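You operate a simulated robot arm through the tools that you are given. There is no shell and no other tool.

You run a simulated robot arm. Do the job below in one go: nothing can be reset, and whatever is moved stays where it is left.

TASK
Slide the stub boom well out, set the spring slide to 4 and close the blue cover.
Fine: clamp screw out to slide, in again after; cover shut and latched last.
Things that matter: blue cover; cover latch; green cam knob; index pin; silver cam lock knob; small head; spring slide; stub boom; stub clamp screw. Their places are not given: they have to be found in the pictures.

Only the result counts: the job must be done as asked and must still hold three seconds after the hand-in. Knocking over, shifting, dropping, spilling or breaking anything else fails it. A push-on lid holds only when it is set on centred and level and pressed home; a screw cap is set on level and turned clockwise until tight.

THE ROBOT
A 7-joint arm with a two-finger gripper, fixed in place. Base frame: the origin is on the floor under the middle of its stand, x ahead of it, y to its left, z up. Units: m, rad, N and s.
With the tool pointing down near the work surface it reaches from about 0.26 to 0.78 m from the base axis. Its first joint turns from -2.897 to 2.897 rad. Payload 2.45 kg.
The tool frame sits at the grasp point between the pads (the TCP): z along the fingers, y along the line on which they close. The tips reach 0.027 m beyond it. The gripper opens to 0.08 m; its body begins 0.054 m behind the TCP.
Orientation is that of the tool frame in the base frame, as a unit quaternion [x, y, z, w]. With the fingers straight down and closing along the base's y, the tool's x points along the base's -x, its y along +y and its z along -z.

THE INTERFACE
- The arm moves only by the tool play_rows. Its argument "increments" is one flat list of numbers, 7 for each row, row after row: the gripper command, from -1 (shut) to 1 (fully open), values between in proportion, then the shift along the base's x, y, z in m, then the turn, a rotation vector about the base's x, y, z in rad. In form: [grip, dx, dy, dz, rx, ry, rz, grip, dx, dy, dz, rx, ry, rz, ...]. A call has 1 to 20 rows; each row is the pose to reach, as a shift and turn from the pose commanded when the call began. Rows are played at 5 a second. More than 0.05 m and 0.15 rad between two rows, or a gripper value outside its range, and nothing of the call is played. A pose out of reach is approached as far as the arm can. The call stops where the force on the tool passes 40 N (or 10 N more than at its start, if that is more) or the arm is blocked; 0.2 s more then pass. The fingers move at their own pace (about 0.153 m/s each) and stop on an object; they squeeze with about 25 N. The grip force told is the motor's: it shows also when the fingers shut on nothing. Time passes only in rows, and 0.2 s behind the last, so rows that repeat a pose let the fingers close. The reply holds the time, the measured pose of the TCP, the force on the tool along the base axes, the opening and the grip force, in the units named above and with some noise, with the torque about the TCP (base axes, N m) and any sound that the robot's microphone picked up.
- Cameras (640 x 400 px; columns grow to the right, rows downward): "scene" is fixed at [0.2186, 0.6508, 1.5348]; the picture's right is [-0.75, -0.66, 0.00], its down [-0.36, 0.41, -0.84] and it looks along [0.56, -0.63, -0.54] (base axes); focal length 262 px, centre (320, 200). "wrist" rides on the gripper at [0.063, 0.012, -0.079] in the tool frame; the picture's right is [-0.19, 0.98, 0.00], its down [-0.72, -0.14, -0.68] and it looks along [-0.67, -0.13, 0.73] (tool axes); focal length 226 px, centre (320, 200).
- capture(camera): a new picture of that camera. The clock stands still meanwhile.
- raise_lower(by): moves the trunk up (or, below 0, down) by that many m; the arm rides with it, the base frame stays. It gives what a move gives, with no picture.
- locate(camera, pixels): for up to 12 pixels [column, row] of the newest picture of that camera ("zoom" is the newest enlarged one), the place [x, y, z] in the base frame of the surface seen there, good to about 0.003 m. The clock stands still meanwhile.
- inspect(camera, box): a new picture of the part [left, top, right, bottom] of that camera's present view, enlarged. The clock stands still meanwhile.
- close_job(): hands the job in; it is judged then, once.

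Open the gripper and draw the arm clear of the work before you hand the job in, unless the task says otherwise.

The tools are called after "Request:" as a command line: name --argument value ..., lists and objects as JSON in quotes. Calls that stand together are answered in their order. play_rows: Moves the arm, as the interface text tells. Its arguments: {"type":"object","properties":{"increments":{"type":"array","items":{"type":"number"}}},"required":["increments"]} The other tools are called the same way: raise_lower (by) moves the trunk up or down; capture (camera) takes a picture; locate (camera, pixels) gives the place of the surface under pixels of a picture; inspect (camera, box) takes an enlarged picture of a part of a camera's view; close_job () hands the job in.

At the start:

```text
t: 0.0
position: [0.4294, 0.2818, 1.4175]
tcp_rot: [-0.001, 1.0, 0.0, 0.0]
ft_force: [-0.8, 0.5, 0.0]
torque: [0.0, 0.0, 0.02]
gripper_width: 0.0801
grasp_force: 0.1
trunk travel left (down, up): [-0.2, 0.34]
```

scene: 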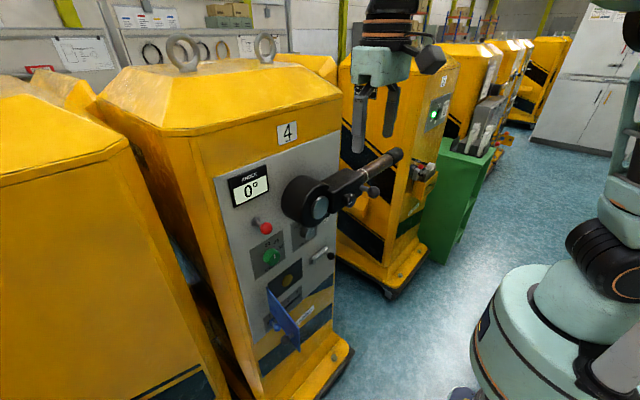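
wrist: 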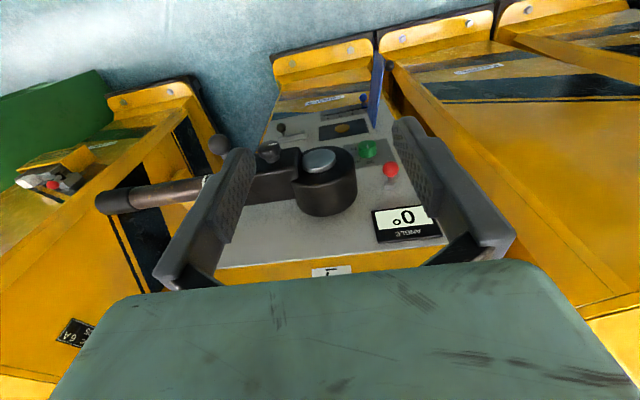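

The scene picture shows cabinet 4 with the boom on its hub around (320,205) and the panel with controls around (270,250). I take enlarged pictures of the panel to find the parts.

Request:
inspect --camera "scene" --box '[210, 120, 430, 260]'

Request:
inspect --camera "scene" --box '[220, 200, 360, 380]'

Request:
inspect --camera "wrist" --box '[80, 40, 460, 290]'

```text
2.86 times, centred on (320, 190) of scene
```

zoom: 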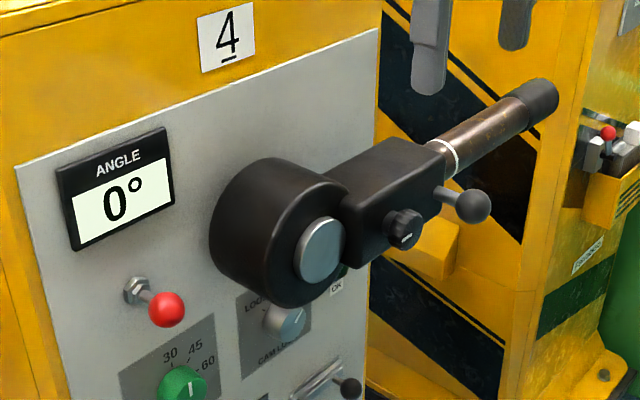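

```text
2.22 times, centred on (290, 290) of scene
```

zoom: 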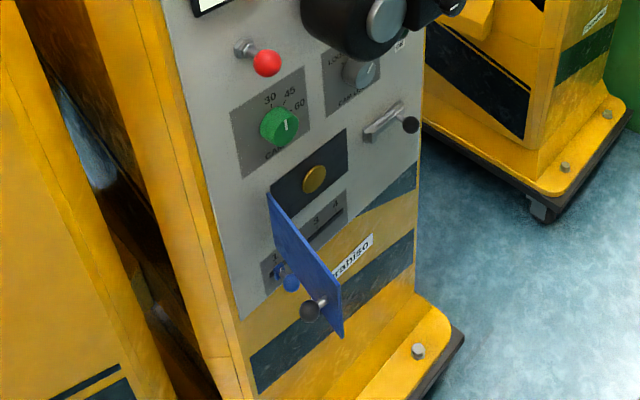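

```text
1.60 times, centred on (270, 165) of wrist
```

zoom: 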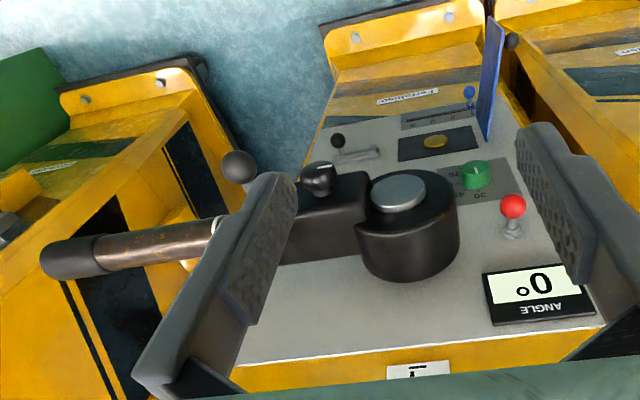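

The boom with its stub, a small dark screw knob near (405,228) of the first zoom, and a ball lever beside it are visible; the cover with its latch is below. I locate the parts from the raw scene pixels.

Request:
capture --camera "scene"

Request:
locate --camera "scene" --pixels '[[225, 190], [320, 140], [250, 190], [320, 208], [349, 199], [373, 191], [395, 156], [360, 180], [266, 227], [270, 257], [308, 233], [330, 255]]'

Request:
locate --camera "scene" --pixels '[[288, 281], [269, 291], [299, 345], [297, 320], [287, 327], [289, 337], [282, 324], [278, 320], [293, 305], [302, 293], [240, 270], [330, 320]]'

```text
taken
```

scene: 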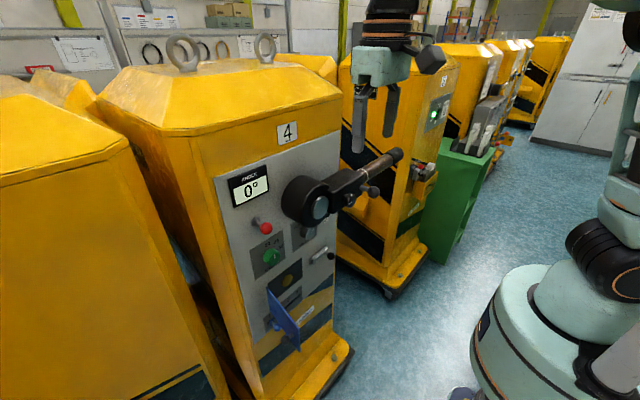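

```text
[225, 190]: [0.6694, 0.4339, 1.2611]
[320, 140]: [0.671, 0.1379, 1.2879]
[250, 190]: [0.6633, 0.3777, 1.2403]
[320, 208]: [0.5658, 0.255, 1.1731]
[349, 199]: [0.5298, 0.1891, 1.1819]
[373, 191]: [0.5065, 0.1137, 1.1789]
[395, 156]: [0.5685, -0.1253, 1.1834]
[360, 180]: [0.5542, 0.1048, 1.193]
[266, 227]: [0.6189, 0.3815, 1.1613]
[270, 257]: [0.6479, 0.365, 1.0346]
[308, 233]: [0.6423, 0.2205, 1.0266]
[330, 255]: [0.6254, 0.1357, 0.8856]
```

```text
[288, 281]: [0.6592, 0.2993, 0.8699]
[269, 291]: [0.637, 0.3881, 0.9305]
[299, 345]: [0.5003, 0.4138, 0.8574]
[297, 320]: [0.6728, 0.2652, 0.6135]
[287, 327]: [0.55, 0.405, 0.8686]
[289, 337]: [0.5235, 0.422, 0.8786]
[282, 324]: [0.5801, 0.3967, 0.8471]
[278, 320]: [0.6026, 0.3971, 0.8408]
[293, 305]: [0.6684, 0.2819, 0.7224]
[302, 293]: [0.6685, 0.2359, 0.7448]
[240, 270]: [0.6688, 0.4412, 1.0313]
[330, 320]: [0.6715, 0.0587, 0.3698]
```

The panel plane is at x≈0.668, the boom runs along -y at z≈1.18 and the cover stands out near y≈0.40, z≈0.87. I back off in x and lower the hand so the wrist camera can look at the panel's lower part.

Request:
play_rows --increments '[1, -0.04, 0, 0, 0, 0, 0, 1, -0.08, 0, 0, 0, 0, 0, 1, -0.11, 0, -0.03, 0, 0, 0, 1, -0.11, 0, -0.07, 0, 0, 0, 1, -0.11, 0, -0.11, 0, 0, 0, 1, -0.11, 0, -0.15, 0, 0, 0, 1, -0.11, 0, -0.19, 0, 0, 0, 1, -0.11, 0, -0.23, 0, 0, 0, 1, -0.11, 0, -0.26, 0, 0, 0]'

Request:
capture --camera "wrist"

Request:
capture --camera "scene"

```text
t: 2.0
position: [0.3181, 0.2805, 1.1544]
tcp_rot: [0.0, 1.0, -0.002, -0.002]
ft_force: [-0.1, 0.7, -0.5]
torque: [0.03, -0.01, 0.03]
gripper_width: 0.0798
grasp_force: 0.1
trunk travel left (down, up): [-0.2, 0.34]
```

```text
taken
```

wrist: 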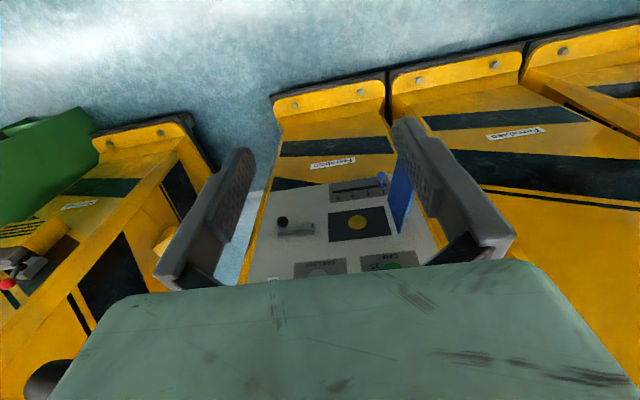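

```text
taken
```

scene: 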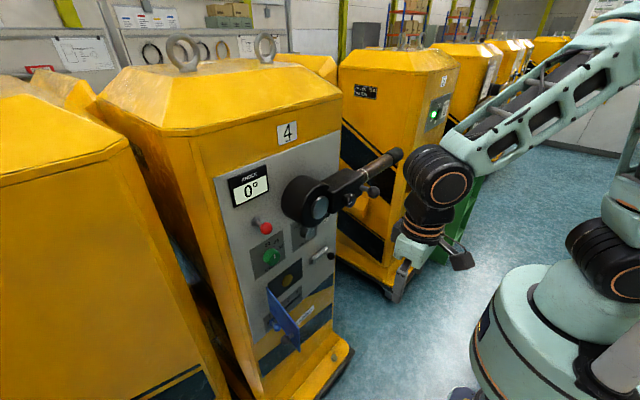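

The wrist view shows the slide slot at (360,190), yellow button at (357,222), and the cover at (402,190). I enlarge this part.

Request:
inspect --camera "wrist" --box '[250, 150, 440, 290]'

Request:
inspect --camera "wrist" --box '[320, 160, 420, 220]'

```text
2.86 times, centred on (345, 220) of wrist
```

zoom: 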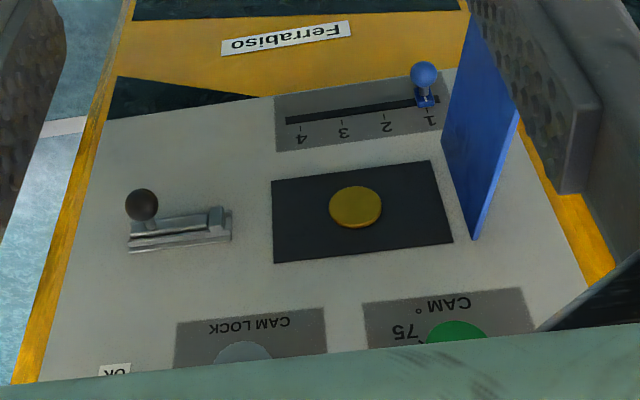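

```text
6.40 times, centred on (370, 190) of wrist
```

zoom: 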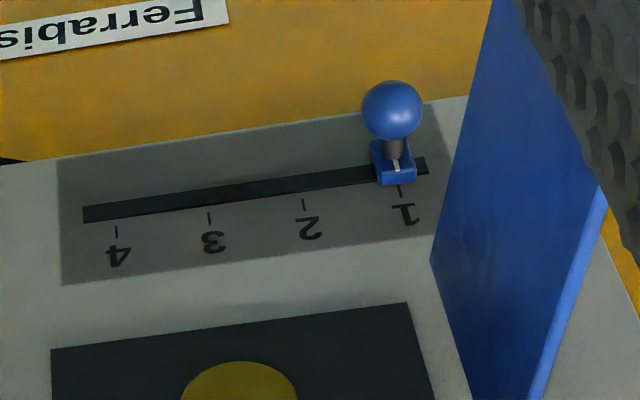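

The spring slide stands at 1 (blue ball), with marks 2, 3, 4 towards -y; the part at (180,225) of the first zoom looks like the cover's latch. I locate these features on the newest zoom and then re-zoom on the others.

Request:
locate --camera "zoom" --pixels '[[392, 110], [396, 165], [404, 192], [304, 206], [209, 218], [117, 231], [90, 214], [422, 166], [240, 380], [52, 350], [406, 304], [434, 262]]'

Request:
inspect --camera "wrist" --box '[260, 195, 360, 257]'

```text
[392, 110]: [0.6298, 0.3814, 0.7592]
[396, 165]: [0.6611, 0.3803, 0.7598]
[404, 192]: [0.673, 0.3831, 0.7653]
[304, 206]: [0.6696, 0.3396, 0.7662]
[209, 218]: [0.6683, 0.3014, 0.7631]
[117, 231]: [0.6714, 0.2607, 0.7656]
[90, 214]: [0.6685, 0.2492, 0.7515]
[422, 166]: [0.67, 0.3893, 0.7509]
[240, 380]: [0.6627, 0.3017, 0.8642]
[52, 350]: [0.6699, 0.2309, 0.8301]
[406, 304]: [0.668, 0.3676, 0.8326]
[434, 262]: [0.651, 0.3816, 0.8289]
```

```text
6.40 times, centred on (310, 226) of wrist
```

zoom: 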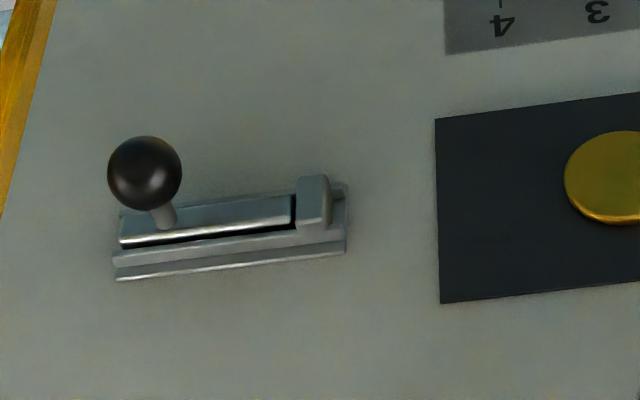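

The latch is a slide bolt with a dark ball, sitting right (-y) of the black cover recess. I locate its ball, bolt and guide, and the cover's corners.

Request:
locate --camera "zoom" --pixels '[[145, 172], [163, 218], [120, 240], [290, 205], [312, 195], [330, 240], [345, 195], [116, 275], [437, 120], [440, 300], [600, 180], [20, 200]]'

Request:
inspect --camera "wrist" --box '[370, 140, 430, 260]'

Request:
inspect --camera "scene" --box '[250, 260, 350, 360]'

```text
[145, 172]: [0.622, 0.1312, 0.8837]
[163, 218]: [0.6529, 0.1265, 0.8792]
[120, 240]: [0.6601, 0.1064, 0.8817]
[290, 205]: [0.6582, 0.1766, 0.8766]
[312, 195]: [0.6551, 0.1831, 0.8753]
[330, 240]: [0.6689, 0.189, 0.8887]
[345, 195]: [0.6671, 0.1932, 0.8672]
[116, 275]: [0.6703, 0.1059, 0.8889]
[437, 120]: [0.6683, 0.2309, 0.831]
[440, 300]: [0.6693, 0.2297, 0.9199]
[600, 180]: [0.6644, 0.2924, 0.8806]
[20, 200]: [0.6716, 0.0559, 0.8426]
```

```text
3.33 times, centred on (400, 200) of wrist
```

zoom: 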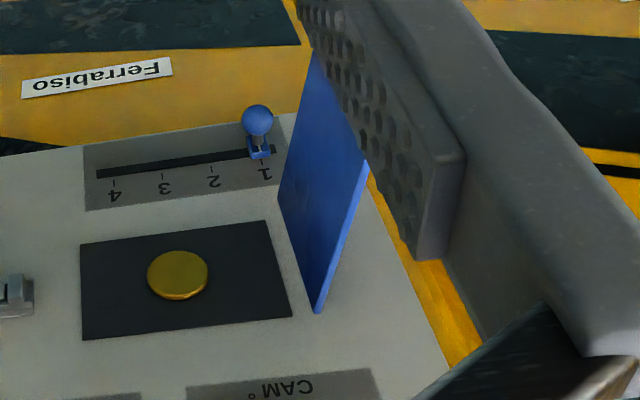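

```text
4.00 times, centred on (300, 310) of scene
```

zoom: 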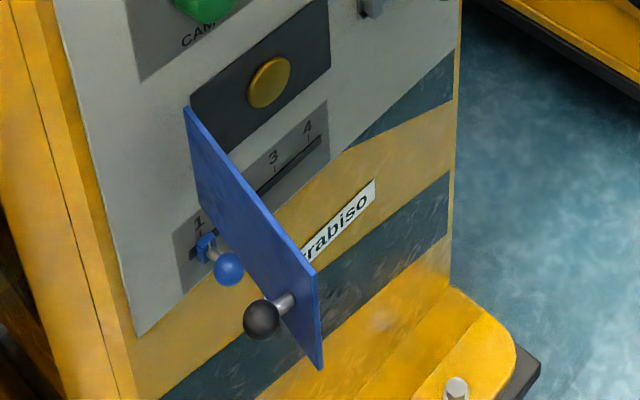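

The cover is hinged at y≈0.385 and swings toward -y; its black knob is on the outer side. Now I raise the hand to look closely at the boom, its clamp screw and the stub.

Request:
play_rows --increments '[1, 0, -0.03, 0.04, 0, 0, 0, 1, 0, -0.06, 0.08, 0, 0, 0, 1, 0, -0.09, 0.12, 0, 0, 0, 1, 0, -0.12, 0.16, 0, 0, 0, 1, 0, -0.13, 0.2, 0, 0, 0, 1, 0.01, -0.13, 0.21, 0, 0, 0]'

Request:
capture --camera "wrist"

Request:
inspect --camera "wrist" --box '[220, 100, 440, 240]'

```text
t: 3.4
position: [0.3362, 0.1469, 1.3571]
tcp_rot: [0.007, 1.0, -0.003, -0.016]
ft_force: [-0.4, 0.0, -0.8]
torque: [-0.02, 0.02, -0.01]
gripper_width: 0.0801
grasp_force: 0.2
trunk travel left (down, up): [-0.2, 0.34]
```

```text
taken
```

wrist: 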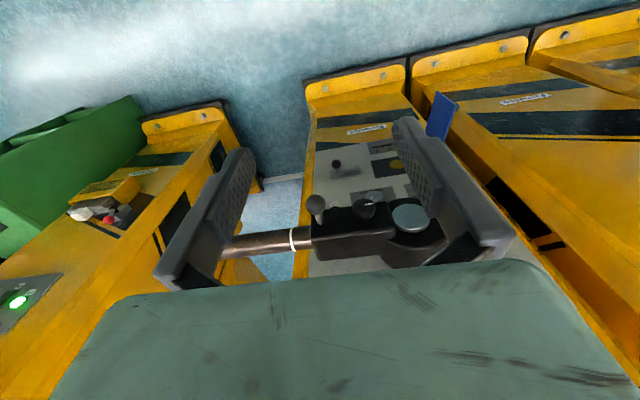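

```text
2.86 times, centred on (330, 170) of wrist
```

zoom: 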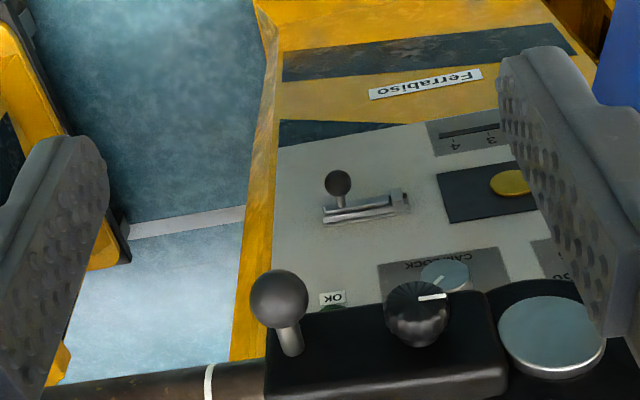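

The boom carries a fluted black knob with a white line (417,312 in the zoom) and a ball on a post (279,300). I zoom harder on these and on the stub.

Request:
inspect --camera "wrist" --box '[290, 185, 440, 275]'

Request:
inspect --camera "scene" --box '[330, 140, 420, 220]'

```text
4.27 times, centred on (365, 230) of wrist
```

zoom: 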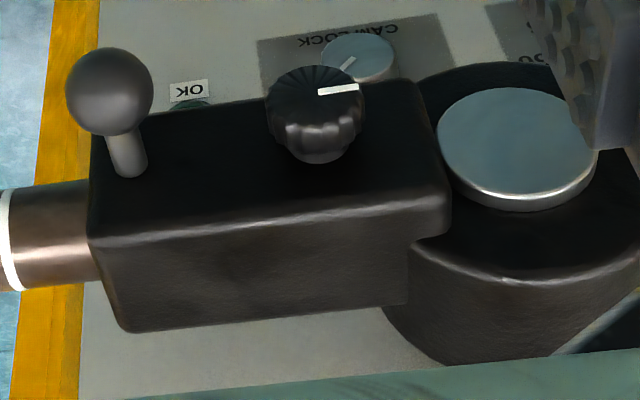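

```text
5.00 times, centred on (375, 180) of scene
```

zoom: 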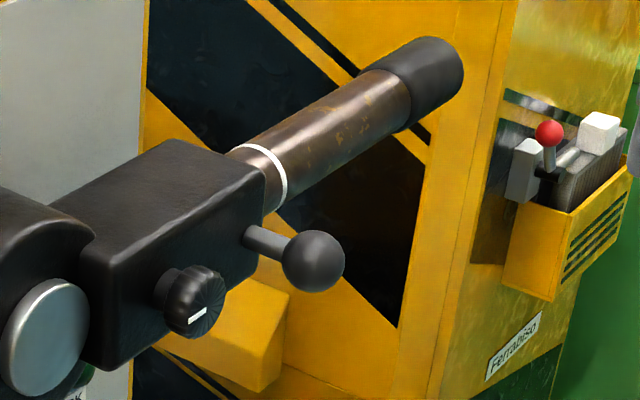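

The fluted knob's face faces -x with its white line pointing to +y (9 o'clock from the front). I locate knob, ball, boom and stub points.

Request:
locate --camera "zoom" --pixels '[[200, 310], [180, 280], [212, 285], [310, 262], [255, 240], [280, 165], [340, 125], [390, 100], [440, 65], [425, 45], [262, 190], [190, 190]]'

Request:
inspect --camera "wrist" --box '[340, 185, 400, 235]'

```text
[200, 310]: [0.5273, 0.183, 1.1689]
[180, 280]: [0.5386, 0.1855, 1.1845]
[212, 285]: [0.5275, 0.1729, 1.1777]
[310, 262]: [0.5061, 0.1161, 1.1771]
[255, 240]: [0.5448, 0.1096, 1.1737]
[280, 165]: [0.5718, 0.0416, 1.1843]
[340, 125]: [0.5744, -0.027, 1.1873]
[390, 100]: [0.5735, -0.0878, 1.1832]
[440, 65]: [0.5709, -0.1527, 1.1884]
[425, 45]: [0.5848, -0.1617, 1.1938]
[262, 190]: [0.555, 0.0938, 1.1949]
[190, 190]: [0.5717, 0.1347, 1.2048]
```

```text
8.00 times, centred on (370, 210) of wrist
```

zoom: 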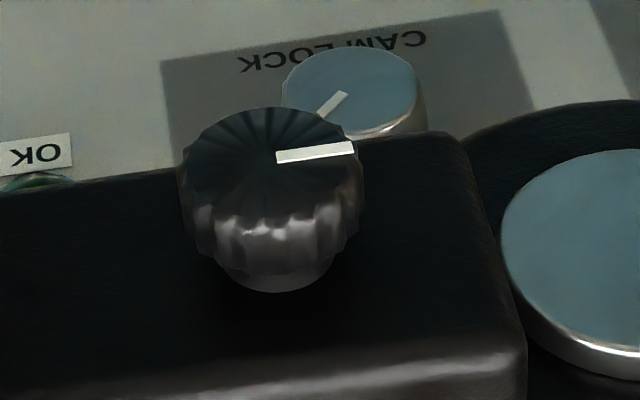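

I measure the knob's face and rim on this zoom to get its centre and diameter.

Request:
locate --camera "zoom" --pixels '[[270, 160], [200, 165], [345, 165], [270, 120], [270, 195], [280, 240], [280, 280], [200, 220], [350, 220], [280, 330], [440, 250], [345, 150]]'

```text
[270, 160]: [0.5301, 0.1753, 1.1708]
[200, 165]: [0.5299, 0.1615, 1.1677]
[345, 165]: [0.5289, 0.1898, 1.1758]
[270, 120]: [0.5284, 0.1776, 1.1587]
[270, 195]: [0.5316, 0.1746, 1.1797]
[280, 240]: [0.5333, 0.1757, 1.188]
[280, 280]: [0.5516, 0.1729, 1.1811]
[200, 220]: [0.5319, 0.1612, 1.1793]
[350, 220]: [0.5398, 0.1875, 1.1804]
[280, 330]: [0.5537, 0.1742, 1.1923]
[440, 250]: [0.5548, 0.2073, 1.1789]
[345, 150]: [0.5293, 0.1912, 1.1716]
```

The knob's face is at x≈0.529, centre about (y 0.176, z 1.172), radius ≈0.016, with the boom's face at x≈0.554. I swing the tool horizontal (pointing +x) at a safe distance in front of the boom.

Request:
play_rows --increments '[1, 0.01, 0, 0, 0, -0.143, 0, 1, 0.02, 0, 0, 0, -0.286, 0, 1, 0.03, 0, 0, 0, -0.428, 0, 1, 0.04, 0, 0, 0, -0.571, 0, 1, 0.05, 0, 0, 0, -0.714, 0, 1, 0.06, 0.005, 0, 0, -0.857, 0, 1, 0.07, 0.01, 0, 0, -1.0, 0, 1, 0.08, 0.015, 0, 0, -1.142, 0, 1, 0.09, 0.02, 0, 0, -1.285, 0, 1, 0.1, 0.024, 0, 0, -1.428, 0, 1, 0.1, 0.024, 0, 0, -1.571, 0, 1, 0.1, 0.024, 0, 0, -1.571, 0, 1, 0.1, 0.024, 0, 0, -1.571, 0]'

Request:
capture --camera "wrist"

Request:
capture --camera "scene"

```text
t: 4.4
position: [0.3892, 0.0918, 1.3539]
tcp_rot: [0.077, 0.97, 0.002, 0.23]
ft_force: [0.8, 0.6, 0.4]
torque: [0.0, 0.01, -0.02]
gripper_width: 0.0801
grasp_force: 0.0
trunk travel left (down, up): [-0.2, 0.34]
stopped in row 4: the arm was blocked; the commanded pose is now the measured one
```

```text
taken
```

wrist: 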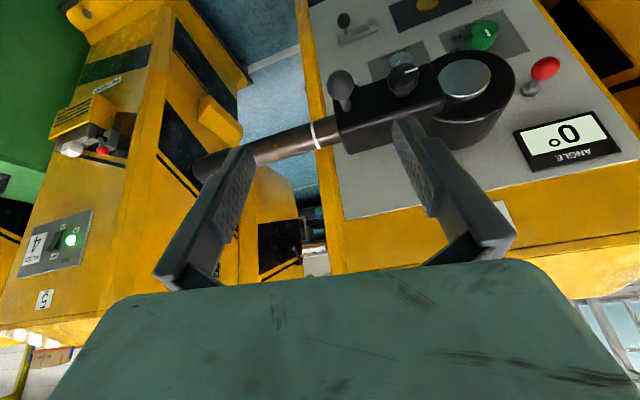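

```text
taken
```

scene: 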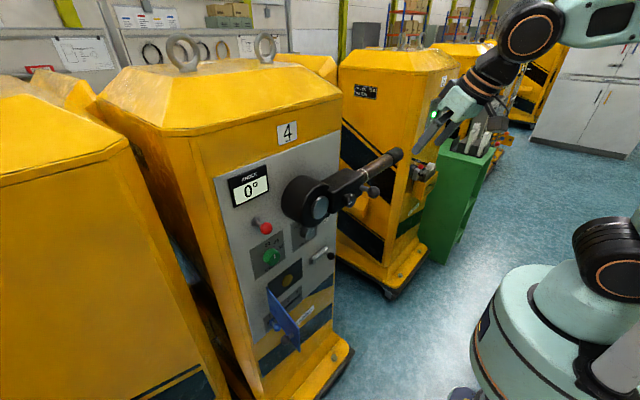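

The arm blocked during tilting and drifted to y≈0.09, so a joint limit is probably near. I locate arm links in the scene view to understand the posture.

Request:
locate --camera "scene" --pixels '[[530, 40], [600, 20], [485, 80], [460, 100], [435, 130], [615, 245], [620, 260], [530, 310], [600, 290], [635, 160], [580, 10], [630, 385]]'

Request:
inspect --camera "scene" --box '[400, 0, 640, 400]'

```text
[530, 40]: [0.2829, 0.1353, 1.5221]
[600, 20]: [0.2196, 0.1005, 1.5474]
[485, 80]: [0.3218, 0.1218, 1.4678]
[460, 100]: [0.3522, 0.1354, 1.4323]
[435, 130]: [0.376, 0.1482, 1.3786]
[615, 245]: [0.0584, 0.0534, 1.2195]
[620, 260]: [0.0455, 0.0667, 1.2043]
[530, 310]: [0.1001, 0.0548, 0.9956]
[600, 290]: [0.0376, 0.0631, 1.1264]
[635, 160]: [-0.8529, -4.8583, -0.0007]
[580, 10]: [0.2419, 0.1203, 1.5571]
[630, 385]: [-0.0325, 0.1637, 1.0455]
```

```text
1.00 times, centred on (520, 200) of scene (not enlarged: the box is as wide or as high as the picture)
```

zoom: 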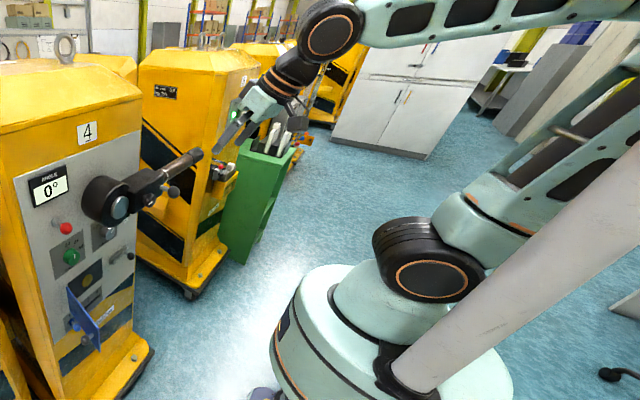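

The shoulder sits at z≈1.2, so the wrist is too close to it for a level tool; lowering the trunk should help. I first draw back slightly and then lower the trunk 0.2 m.

Request:
play_rows --increments '[1, -0.02, 0.03, 0, 0, 0, -0.07, 1, -0.03, 0.06, 0, 0, 0, -0.15, 1, -0.03, 0.06, 0, 0, 0, -0.15]'

Request:
raise_lower --by -0.2

Request:
capture --camera "scene"

```text
t: 5.0
position: [0.3773, 0.0613, 1.3552]
tcp_rot: [0.241, 0.946, -0.004, 0.215]
ft_force: [0.4, -0.5, 0.6]
torque: [-0.01, -0.01, -0.01]
gripper_width: 0.08
grasp_force: 0.0
trunk travel left (down, up): [-0.2, 0.34]
stopped in row 2: the arm was blocked; the commanded pose is now the measured one
```

```text
t: 7.1
position: [0.3791, 0.0609, 1.1557]
tcp_rot: [0.242, 0.946, -0.004, 0.215]
ft_force: [0.0, 0.2, 0.0]
torque: [0.02, 0.02, 0.0]
gripper_width: 0.08
grasp_force: 0.0
trunk travel left (down, up): [0.0, 0.54]
```

```text
taken
```

scene: 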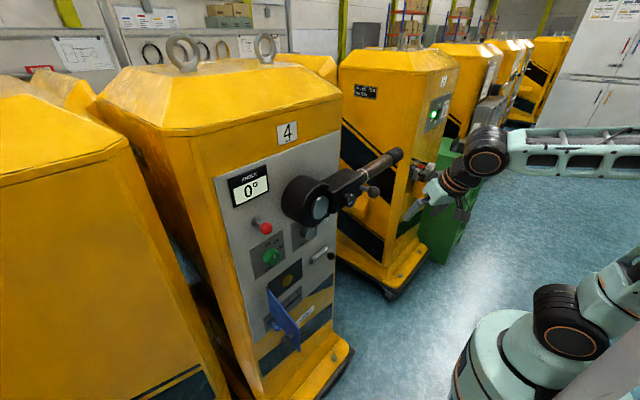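

The trunk is down and the tool is still tilted and yawed. I rise and go back to a clean tool-down attitude further from the base, above boom height.

Request:
play_rows --increments '[1, 0, 0, 0.04, 0, 0.05, 0.06, 1, 0, 0.01, 0.08, 0.001, 0.11, 0.12, 1, 0, 0.02, 0.12, 0.003, 0.18, 0.2, 1, 0, 0.03, 0.16, 0.004, 0.25, 0.28, 1, 0.02, 0.04, 0.18, 0.006, 0.32, 0.36, 1, 0.04, 0.05, 0.18, 0.007, 0.39, 0.44, 1, 0.06, 0.06, 0.18, 0.008, 0.438, 0.493, 1, 0.06, 0.06, 0.18, 0.008, 0.438, 0.493, 1, 0.06, 0.06, 0.18, 0.008, 0.438, 0.493]'

```text
t: 8.6
position: [0.338, 0.1098, 1.404]
tcp_rot: [0.017, 0.992, 0.019, 0.125]
ft_force: [0.1, -0.7, 0.9]
torque: [0.04, -0.03, 0.03]
gripper_width: 0.08
grasp_force: 0.1
trunk travel left (down, up): [0.0, 0.54]
stopped in row 7: the arm was blocked; the commanded pose is now the measured one
```

The arm blocked again at x≈0.338 instead of moving out; I look at the scene to see its posture.

Request:
capture --camera "scene"

Request:
capture --camera "wrist"

```text
taken
```

scene: 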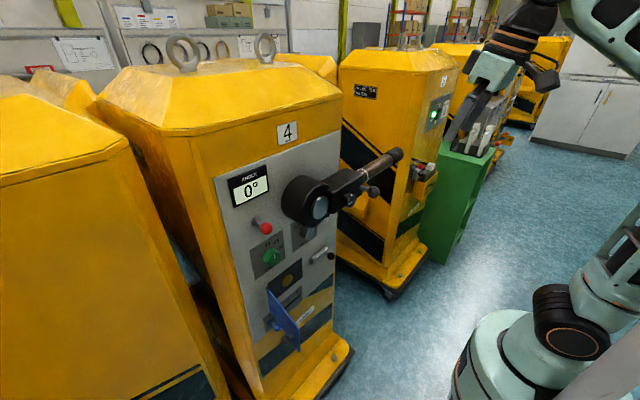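

```text
taken
```

wrist: 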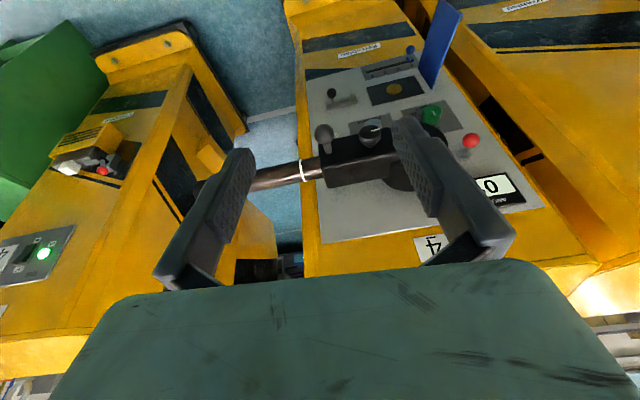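

The arm is free of contact here, so I test a slow, small motion (+x and untilting) to see how well it follows.

Request:
play_rows --increments '[1, 0, 0, 0, 0, 0, 0, 1, 0.02, 0, 0, 0, 0, 0, 1, 0.04, 0, 0, 0, 0.05, 0, 1, 0.06, 0, 0, 0, 0.1, 0, 1, 0.08, 0, 0, 0, 0.15, 0, 1, 0.08, 0, 0, 0, 0.2, 0, 1, 0.08, 0, 0, 0, 0.25, 0, 1, 0.08, 0, 0, 0, 0.25, 0]'

```text
t: 10.3
position: [0.4162, 0.1116, 1.3633]
tcp_rot: [0.018, 1.0, 0.015, -0.005]
ft_force: [0.0, -1.1, 0.6]
torque: [0.03, 0.01, -0.02]
gripper_width: 0.0802
grasp_force: 0.1
out of reach, approached as far as the arm can: row 5, 6, 7, 8
trunk travel left (down, up): [0.0, 0.54]
```

At trunk -0.2 the ceiling with tool down here is z≈1.363, consistent with a shoulder near z≈1.0. I check the tall pole beside the arm, which may be what blocks it.

Request:
capture --camera "scene"

Request:
locate --camera "scene" --pixels '[[630, 370], [600, 380], [570, 395], [635, 345], [620, 395], [600, 270], [620, 250], [610, 300], [550, 30], [590, 20], [560, 320], [635, 240]]'

```text
taken
```

scene: 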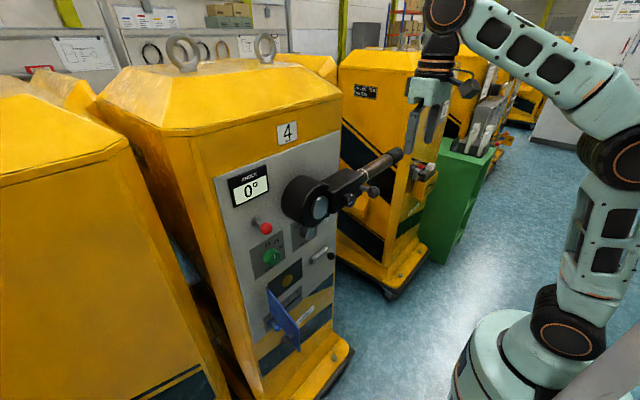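

```text
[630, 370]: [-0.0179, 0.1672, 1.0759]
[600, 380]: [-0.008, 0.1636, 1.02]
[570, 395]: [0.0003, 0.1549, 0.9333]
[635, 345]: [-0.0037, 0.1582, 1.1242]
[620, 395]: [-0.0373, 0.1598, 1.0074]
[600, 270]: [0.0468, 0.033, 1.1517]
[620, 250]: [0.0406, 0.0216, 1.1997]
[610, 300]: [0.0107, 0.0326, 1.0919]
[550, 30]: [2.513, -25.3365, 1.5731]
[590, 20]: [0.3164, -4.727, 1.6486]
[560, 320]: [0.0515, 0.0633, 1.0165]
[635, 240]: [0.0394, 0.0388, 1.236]
```

The arm is now well extended and free. I tilt slowly while moving forward above the boom (z≈1.33), where the wrist stays far enough from the shoulder.

Request:
play_rows --increments '[1, 0.0, 0, -0.03, 0, 0, 0, 1, 0.02, 0.01, -0.05, 0, -0.07, 0.01, 1, 0.04, 0.02, -0.07, 0, -0.14, 0.02, 1, 0.06, 0.03, -0.074, 0, -0.21, 0.03, 1, 0.08, 0.04, -0.074, 0, -0.28, 0.03, 1, 0.08, 0.04, -0.074, 0, -0.35, 0.03, 1, 0.08, 0.04, -0.074, 0, -0.42, 0.03, 1, 0.08, 0.04, -0.074, 0, -0.49, 0.03, 1, 0.08, 0.04, -0.074, 0, -0.56, 0.03, 1, 0.08, 0.04, -0.074, 0, -0.63, 0.03, 1, 0.08, 0.04, -0.074, 0, -0.7, 0.03, 1, 0.08, 0.04, -0.074, 0, -0.7, 0.03]'

Request:
capture --camera "scene"

```text
t: 12.9
position: [0.4978, 0.1476, 1.2844]
tcp_rot: [-0.001, 0.942, 0.019, 0.334]
ft_force: [0.9, 0.0, -0.6]
torque: [0.03, 0.02, 0.03]
gripper_width: 0.0799
grasp_force: 0.1
trunk travel left (down, up): [0.0, 0.54]
```

```text
taken
```

scene: 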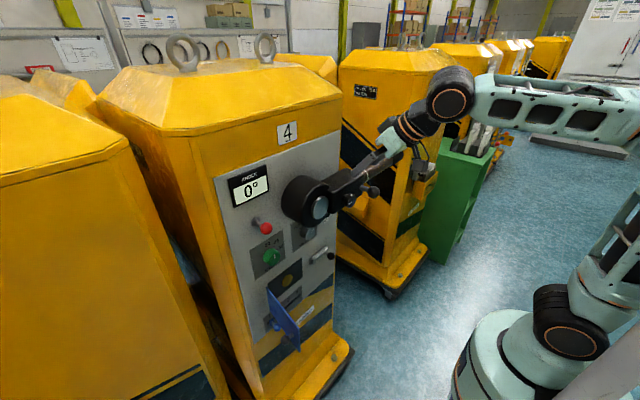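

It followed well (tilt ≈39°). I continue tilting toward level at the same place.

Request:
play_rows --increments '[1, 0, 0, 0.01, 0, -0.07, 0, 1, 0, 0, 0.02, 0, -0.14, 0, 1, 0, 0, 0.02, 0, -0.21, 0, 1, 0, 0, 0.02, 0, -0.28, 0, 1, 0, 0, 0.02, 0, -0.35, 0, 1, 0, 0, 0.02, 0, -0.42, 0, 1, 0, 0, 0.02, 0, -0.49, 0, 1, 0, 0, 0.02, 0, -0.56, 0, 1, 0, 0, 0.02, 0, -0.63, 0, 1, 0, 0, 0.02, 0, -0.7, 0, 1, 0, 0, 0.02, 0, -0.77, 0, 1, 0, 0, 0.02, 0, -0.84, 0, 1, 0, 0, 0.02, 0, -0.87, 0, 1, 0, 0, 0.02, 0, -0.87, 0]'

Request:
capture --camera "scene"

Request:
capture --camera "wrist"

```text
t: 14.1
position: [0.5242, 0.0595, 1.2949]
tcp_rot: [0.076, 0.882, -0.006, 0.464]
ft_force: [0.4, -0.5, -0.3]
torque: [-0.02, 0.03, -0.02]
gripper_width: 0.0801
grasp_force: 0.0
trunk travel left (down, up): [0.0, 0.54]
stopped in row 5: the arm was blocked; the commanded pose is now the measured one
```

```text
taken
```

scene: 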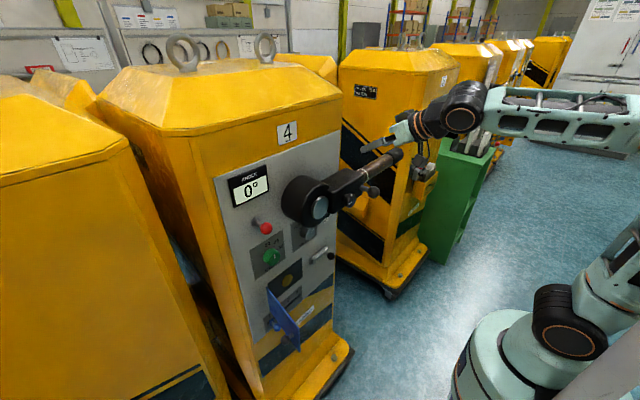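

```text
taken
```

wrist: 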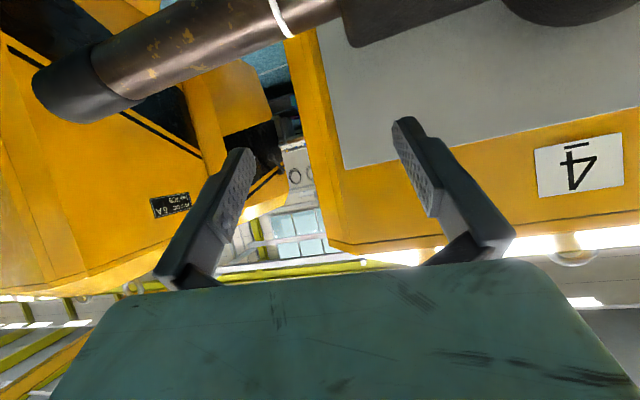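

Again the arm stopped with a drift toward -y and a rigid yaw. I test how it responds to a plain +y shift with a compensating yaw at this tilt.

Request:
play_rows --increments '[1, 0, 0, 0, 0, 0, 0, 1, -0.01, 0.02, 0, 0, 0, 0.04, 1, -0.01, 0.04, 0, 0, 0, 0.08, 1, -0.02, 0.06, 0, 0, 0, 0.12, 1, -0.02, 0.08, 0, 0, 0, 0.16, 1, -0.02, 0.08, 0, 0, 0, 0.16]'

Request:
capture --camera "scene"

```text
t: 15.7
position: [0.5232, 0.1052, 1.2814]
tcp_rot: [0.038, 0.892, 0.02, 0.449]
ft_force: [0.4, -0.8, -0.6]
torque: [-0.03, 0.02, 0.0]
gripper_width: 0.0801
grasp_force: 0.1
trunk travel left (down, up): [0.0, 0.54]
stopped in row 6: the arm was blocked; the commanded pose is now the measured one
```

```text
taken
```

scene: 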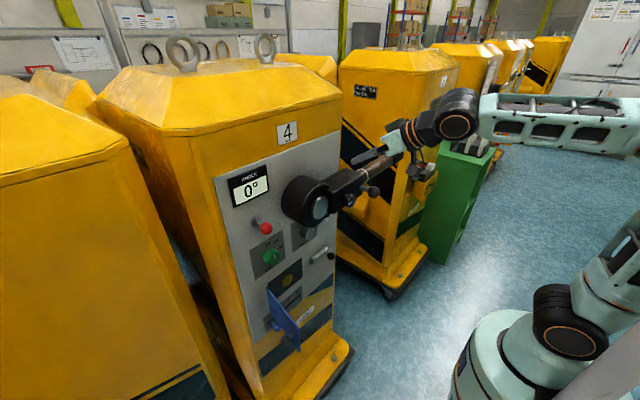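

I measure the forearm and upper-arm surfaces to see where the elbow lies relative to the pole.

Request:
locate --camera "scene" --pixels '[[490, 115], [560, 100], [560, 135], [635, 105], [635, 148], [600, 300], [620, 265], [637, 240], [570, 320], [637, 350], [637, 375], [455, 125]]'

Request:
inspect --camera "scene" --box '[540, 200, 640, 400]'

```text
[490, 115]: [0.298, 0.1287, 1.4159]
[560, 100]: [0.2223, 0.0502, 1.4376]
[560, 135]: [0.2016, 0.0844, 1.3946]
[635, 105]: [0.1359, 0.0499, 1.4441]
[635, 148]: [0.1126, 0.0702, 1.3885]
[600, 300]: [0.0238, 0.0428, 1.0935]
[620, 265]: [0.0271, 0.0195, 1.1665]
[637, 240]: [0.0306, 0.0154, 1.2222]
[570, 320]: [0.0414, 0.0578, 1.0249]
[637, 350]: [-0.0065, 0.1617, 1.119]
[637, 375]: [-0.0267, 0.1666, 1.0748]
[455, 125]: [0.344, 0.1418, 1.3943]
```

```text
2.00 times, centred on (590, 300) of scene
```

zoom: 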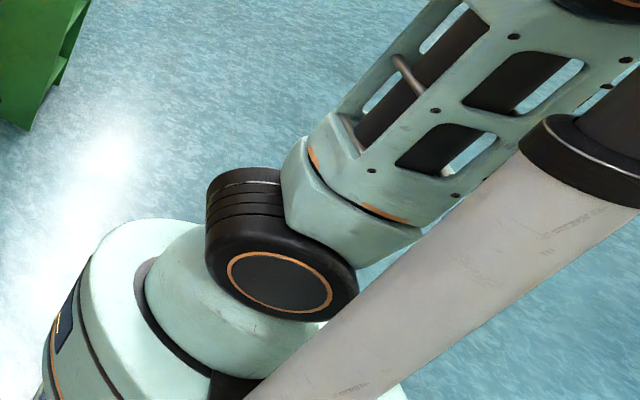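

The elbow/forearm may be touching the tall mast beside the shoulder. I back up, return the tool to pointing down at y≈0 and will then yaw the hand to look around at the robot's own mast.

Request:
play_rows --increments '[1, 0, 0, 0.02, 0, 0.1, 0, 1, -0.01, -0.02, 0.03, 0, 0.2, 0, 1, -0.02, -0.04, 0.03, 0, 0.3, 0, 1, -0.03, -0.06, 0.03, 0, 0.4, 0, 1, -0.04, -0.08, 0.03, 0, 0.5, 0, 1, -0.05, -0.1, 0.03, 0, 0.6, 0, 1, -0.06, -0.1, 0.03, 0, 0.7, 0, 1, -0.06, -0.1, 0.03, 0, 0.8, 0, 1, -0.06, -0.1, 0.03, 0, 0.9, 0, 1, -0.06, -0.1, 0.03, 0, 0.93, 0, 1, -0.06, -0.1, 0.03, 0, 0.93, 0]'

```text
t: 18.1
position: [0.4602, 0.0076, 1.3142]
tcp_rot: [0.041, 0.999, 0.003, 0.005]
ft_force: [0.2, -0.2, -0.3]
torque: [0.04, 0.03, 0.0]
gripper_width: 0.08
grasp_force: 0.0
trunk travel left (down, up): [0.0, 0.54]
```

The arm followed perfectly here. I test tilting to near-level at y≈0, where tool and arm plane coincide.

Request:
play_rows --increments '[1, 0, 0, 0, 0, -0.1, 0, 1, 0, 0, 0, 0, -0.2, 0, 1, 0, 0, 0, 0, -0.3, 0, 1, 0, 0, 0, 0, -0.4, 0, 1, 0, 0, 0, 0, -0.5, 0, 1, 0, 0, 0, 0, -0.6, 0, 1, 0, 0, 0, 0, -0.7, 0, 1, 0, 0, 0, 0, -0.8, 0, 1, 0, 0, 0, 0, -0.9, 0, 1, 0, 0, 0, 0, -1.0, 0, 1, 0, 0, 0, 0, -1.1, 0, 1, 0, 0, 0, 0, -1.2, 0, 1, 0, 0, 0, 0, -1.3, 0, 1, 0, 0, 0, 0, -1.4, 0, 1, 0, 0, 0, 0, -1.5, 0, 1, 0, 0, 0, 0, -1.5, 0]'

Request:
capture --camera "scene"

```text
t: 19.1
position: [0.5137, 0.0059, 1.2332]
tcp_rot: [0.041, 0.992, 0.006, 0.118]
ft_force: [-0.2, 1.1, 0.4]
torque: [0.03, -0.03, -0.05]
gripper_width: 0.0802
grasp_force: 0.0
trunk travel left (down, up): [0.0, 0.54]
stopped in row 5: the arm was blocked; the commanded pose is now the measured one
```

```text
taken
```

scene: 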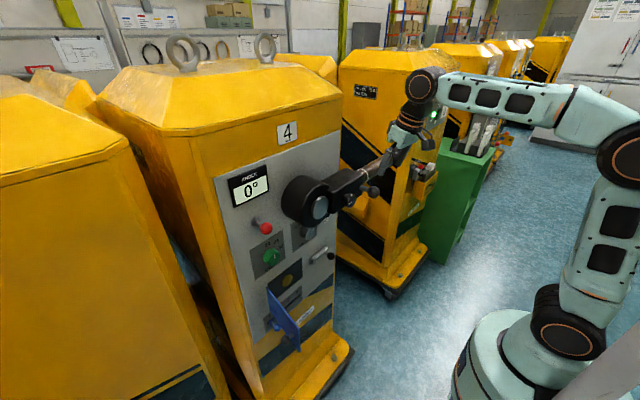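

The tool sank toward the boom when the elbow was blocked from going back. I rise again with the tool upright, then shift toward y≈0.18, where a ~25° tilt should be attainable.

Request:
play_rows --increments '[1, -0.01, 0, 0.03, 0, 0.06, 0, 1, -0.02, 0, 0.06, 0, 0.12, 0, 1, -0.03, 0.03, 0.07, 0, 0.18, 0.02, 1, -0.04, 0.06, 0.07, 0, 0.23, 0.04, 1, -0.04, 0.09, 0.07, 0, 0.23, 0.06, 1, -0.04, 0.12, 0.07, 0, 0.23, 0.08, 1, -0.04, 0.15, 0.07, 0, 0.23, 0.08, 1, -0.04, 0.17, 0.07, 0, 0.23, 0.08, 1, -0.04, 0.17, 0.07, 0, 0.23, 0.08]'

```text
t: 21.1
position: [0.4699, 0.1768, 1.3088]
tcp_rot: [-0.001, 1.0, 0.006, 0.008]
ft_force: [0.3, 0.5, 0.0]
torque: [-0.05, 0.02, -0.02]
gripper_width: 0.08
grasp_force: 0.1
trunk travel left (down, up): [0.0, 0.54]
```

Clean pose at (0.470, 0.177, 1.309). I tilt 24° while descending to z≈1.25 and narrow the gripper to about 0.05 m.

Request:
play_rows --increments '[0.5, 0, 0, -0.01, 0, -0.07, 0, 0.3, 0, 0, -0.02, 0, -0.14, 0, 0.3, 0, 0, -0.03, 0, -0.21, 0, 0.3, 0, 0, -0.04, 0, -0.28, 0, 0.3, 0, 0, -0.05, 0, -0.35, 0, 0.3, 0, 0, -0.06, 0, -0.42, 0, 0.3, 0, 0, -0.06, 0, -0.42, 0]'

Request:
capture --camera "wrist"

Request:
capture --camera "scene"

```text
t: 22.7
position: [0.4707, 0.1776, 1.2495]
tcp_rot: [-0.001, 0.976, 0.006, 0.218]
ft_force: [-0.1, -0.6, 0.2]
torque: [0.0, -0.02, 0.01]
gripper_width: 0.0519
grasp_force: 0.0
trunk travel left (down, up): [0.0, 0.54]
```

```text
taken
```

wrist: 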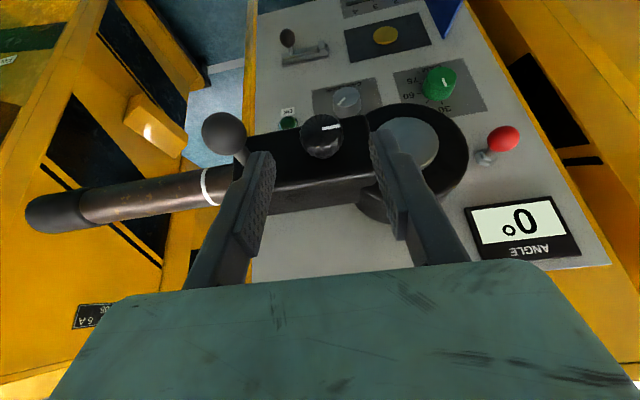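

```text
taken
```

scene: 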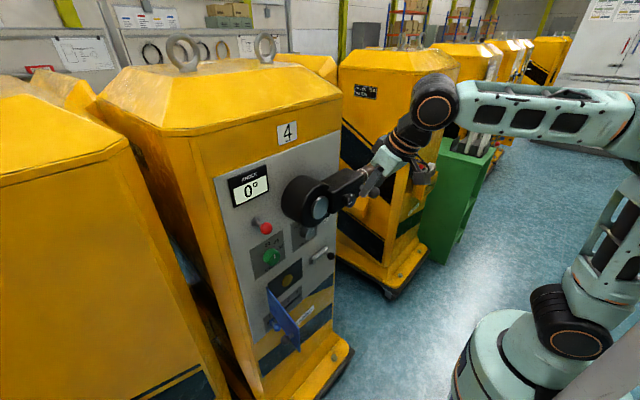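

Now the knob (322,135) is well seen between the fingers. I zoom and re-measure it from this close view.

Request:
inspect --camera "wrist" --box '[190, 90, 390, 215]'

Request:
locate --camera "zoom" --pixels '[[420, 130], [420, 85], [420, 175], [360, 140], [480, 140], [420, 190], [425, 215], [110, 135], [60, 120], [165, 200], [500, 260], [240, 280]]'

```text
3.20 times, centred on (290, 152) of wrist
```

zoom: 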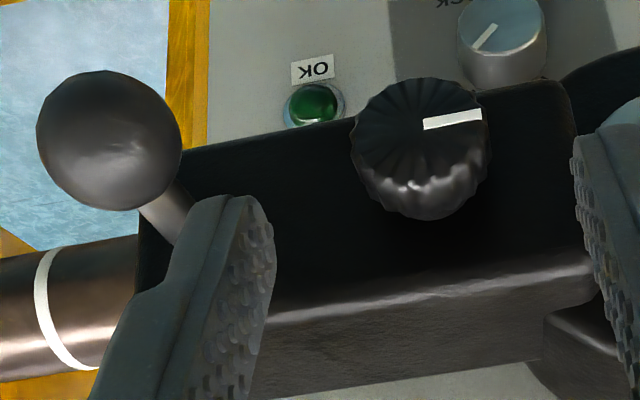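

```text
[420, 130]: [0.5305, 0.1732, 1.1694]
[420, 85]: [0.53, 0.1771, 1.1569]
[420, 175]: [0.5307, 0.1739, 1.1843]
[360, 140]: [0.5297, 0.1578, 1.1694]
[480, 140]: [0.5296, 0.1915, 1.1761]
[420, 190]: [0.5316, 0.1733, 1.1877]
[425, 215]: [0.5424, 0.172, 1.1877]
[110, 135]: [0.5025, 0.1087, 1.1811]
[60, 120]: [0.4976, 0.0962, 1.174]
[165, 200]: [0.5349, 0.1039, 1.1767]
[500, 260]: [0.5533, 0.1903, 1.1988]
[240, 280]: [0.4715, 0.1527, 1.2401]
```

The knob axis is at about y 0.1745, z 1.172, with its rim from x≈0.530 to 0.545. I move above it at x≈0.525 with the gripper at 0.044 m and check alignment before descending.

Request:
play_rows --increments '[0.1, 0.02, -0.001, 0, 0, 0, 0, 0.1, 0.04, -0.003, 0, 0, 0, 0, 0.1, 0.0545, -0.003, -0.01, 0, 0, 0, 0.1, 0.0545, -0.003, -0.02, 0, 0, 0, 0.1, 0.0545, -0.003, -0.02, 0, 0, 0]'

Request:
capture --camera "wrist"

Request:
inspect --camera "scene" --box '[290, 110, 430, 230]'

```text
t: 23.9
position: [0.5281, 0.1747, 1.2247]
tcp_rot: [0.001, 0.977, 0.004, 0.213]
ft_force: [0.2, -0.2, 0.4]
torque: [-0.01, -0.01, 0.0]
gripper_width: 0.0441
grasp_force: 0.1
trunk travel left (down, up): [0.0, 0.54]
```

```text
taken
```

wrist: 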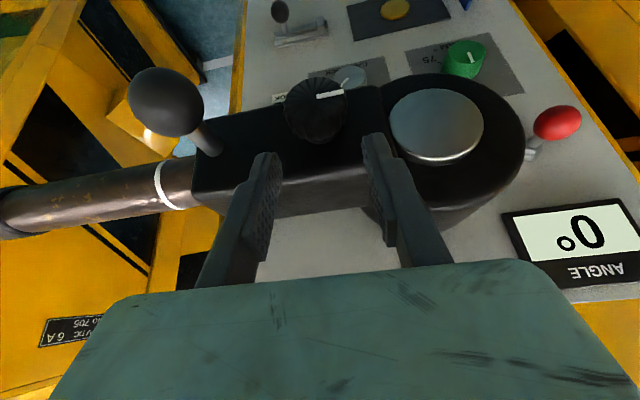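

```text
3.33 times, centred on (360, 170) of scene
```

zoom: 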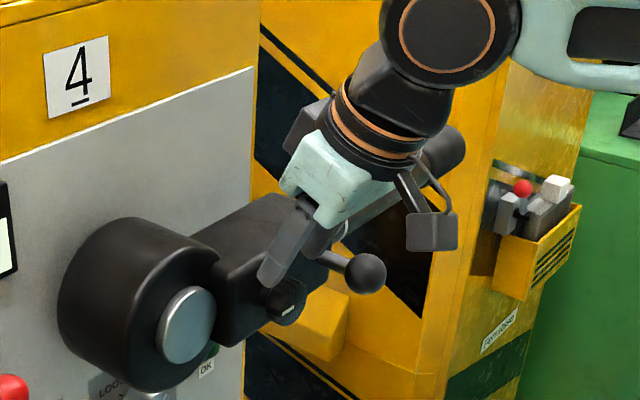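

The fingers straddle the knob seen from above. I check the fingertip places against the knob and boom before descending.

Request:
locate --camera "wrist" --pixels '[[270, 156], [258, 156], [377, 137], [368, 139], [316, 110], [318, 135], [275, 185], [388, 165], [222, 200], [420, 190], [170, 100], [300, 190]]'

```text
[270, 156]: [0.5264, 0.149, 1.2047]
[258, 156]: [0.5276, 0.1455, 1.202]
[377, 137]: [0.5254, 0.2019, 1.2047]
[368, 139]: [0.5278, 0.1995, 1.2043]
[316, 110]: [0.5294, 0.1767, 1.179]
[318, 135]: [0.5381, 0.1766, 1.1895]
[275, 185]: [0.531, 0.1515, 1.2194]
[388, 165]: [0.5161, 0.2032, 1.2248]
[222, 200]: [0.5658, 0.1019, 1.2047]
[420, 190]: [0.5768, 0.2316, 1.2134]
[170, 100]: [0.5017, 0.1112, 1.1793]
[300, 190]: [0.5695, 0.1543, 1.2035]
```

Fingertips are centred on y≈0.175 with about 7 mm clearance to each knob side. I descend to z≈1.184 with x≈0.524 and close on the knob.

Request:
play_rows --increments '[0.1, -0.004, 0, -0.01, 0, 0, 0, 0.1, -0.004, 0, -0.02, 0, 0, 0, 0.1, -0.004, 0, -0.03, 0, 0, 0, 0.1, -0.004, 0, -0.041, 0, 0, 0, 0.1, -0.004, 0, -0.041, 0, 0, 0]'

Request:
capture --camera "wrist"

```text
t: 25.1
position: [0.5245, 0.1756, 1.1801]
tcp_rot: [0.0, 0.978, 0.004, 0.208]
ft_force: [-0.9, 0.5, -0.2]
torque: [0.0, 0.02, 0.03]
gripper_width: 0.0439
grasp_force: 0.0
trunk travel left (down, up): [0.0, 0.54]
```

```text
taken
```

wrist: 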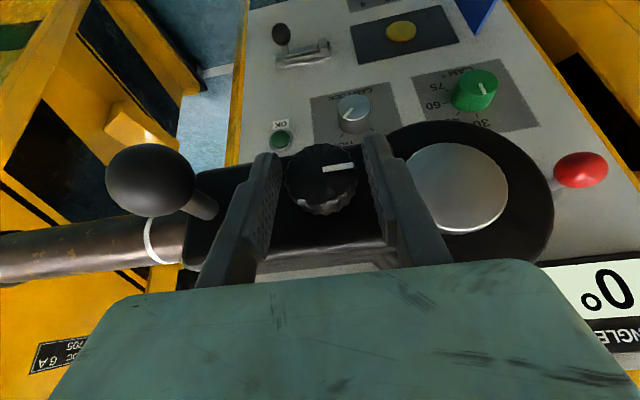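

The knob sits between the pads. I close the gripper on it and read the width.

Request:
play_rows --increments '[-1, 0, 0, 0, 0, 0, 0, -1, 0, 0, 0, 0, 0, 0, -1, 0, 0, 0, 0, 0, 0]'

Request:
inspect --camera "wrist" --box '[220, 110, 440, 250]'

```text
t: 25.9
position: [0.5254, 0.1759, 1.1802]
tcp_rot: [-0.001, 0.978, 0.004, 0.209]
ft_force: [1.5, -2.6, -10.4]
torque: [0.02, -0.1, -0.32]
gripper_width: 0.0345
grasp_force: 44.8
trunk travel left (down, up): [0.0, 0.54]
```

```text
2.86 times, centred on (330, 180) of wrist
```

zoom: 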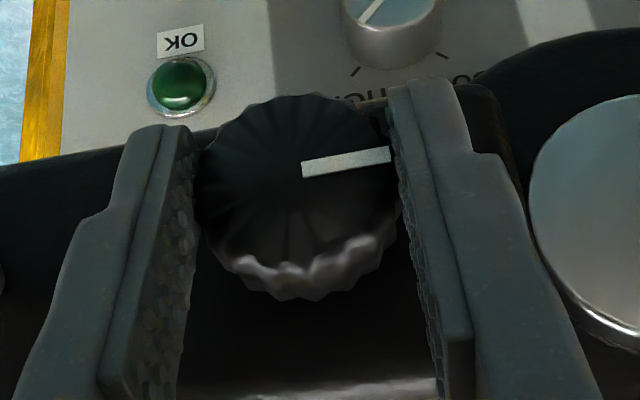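

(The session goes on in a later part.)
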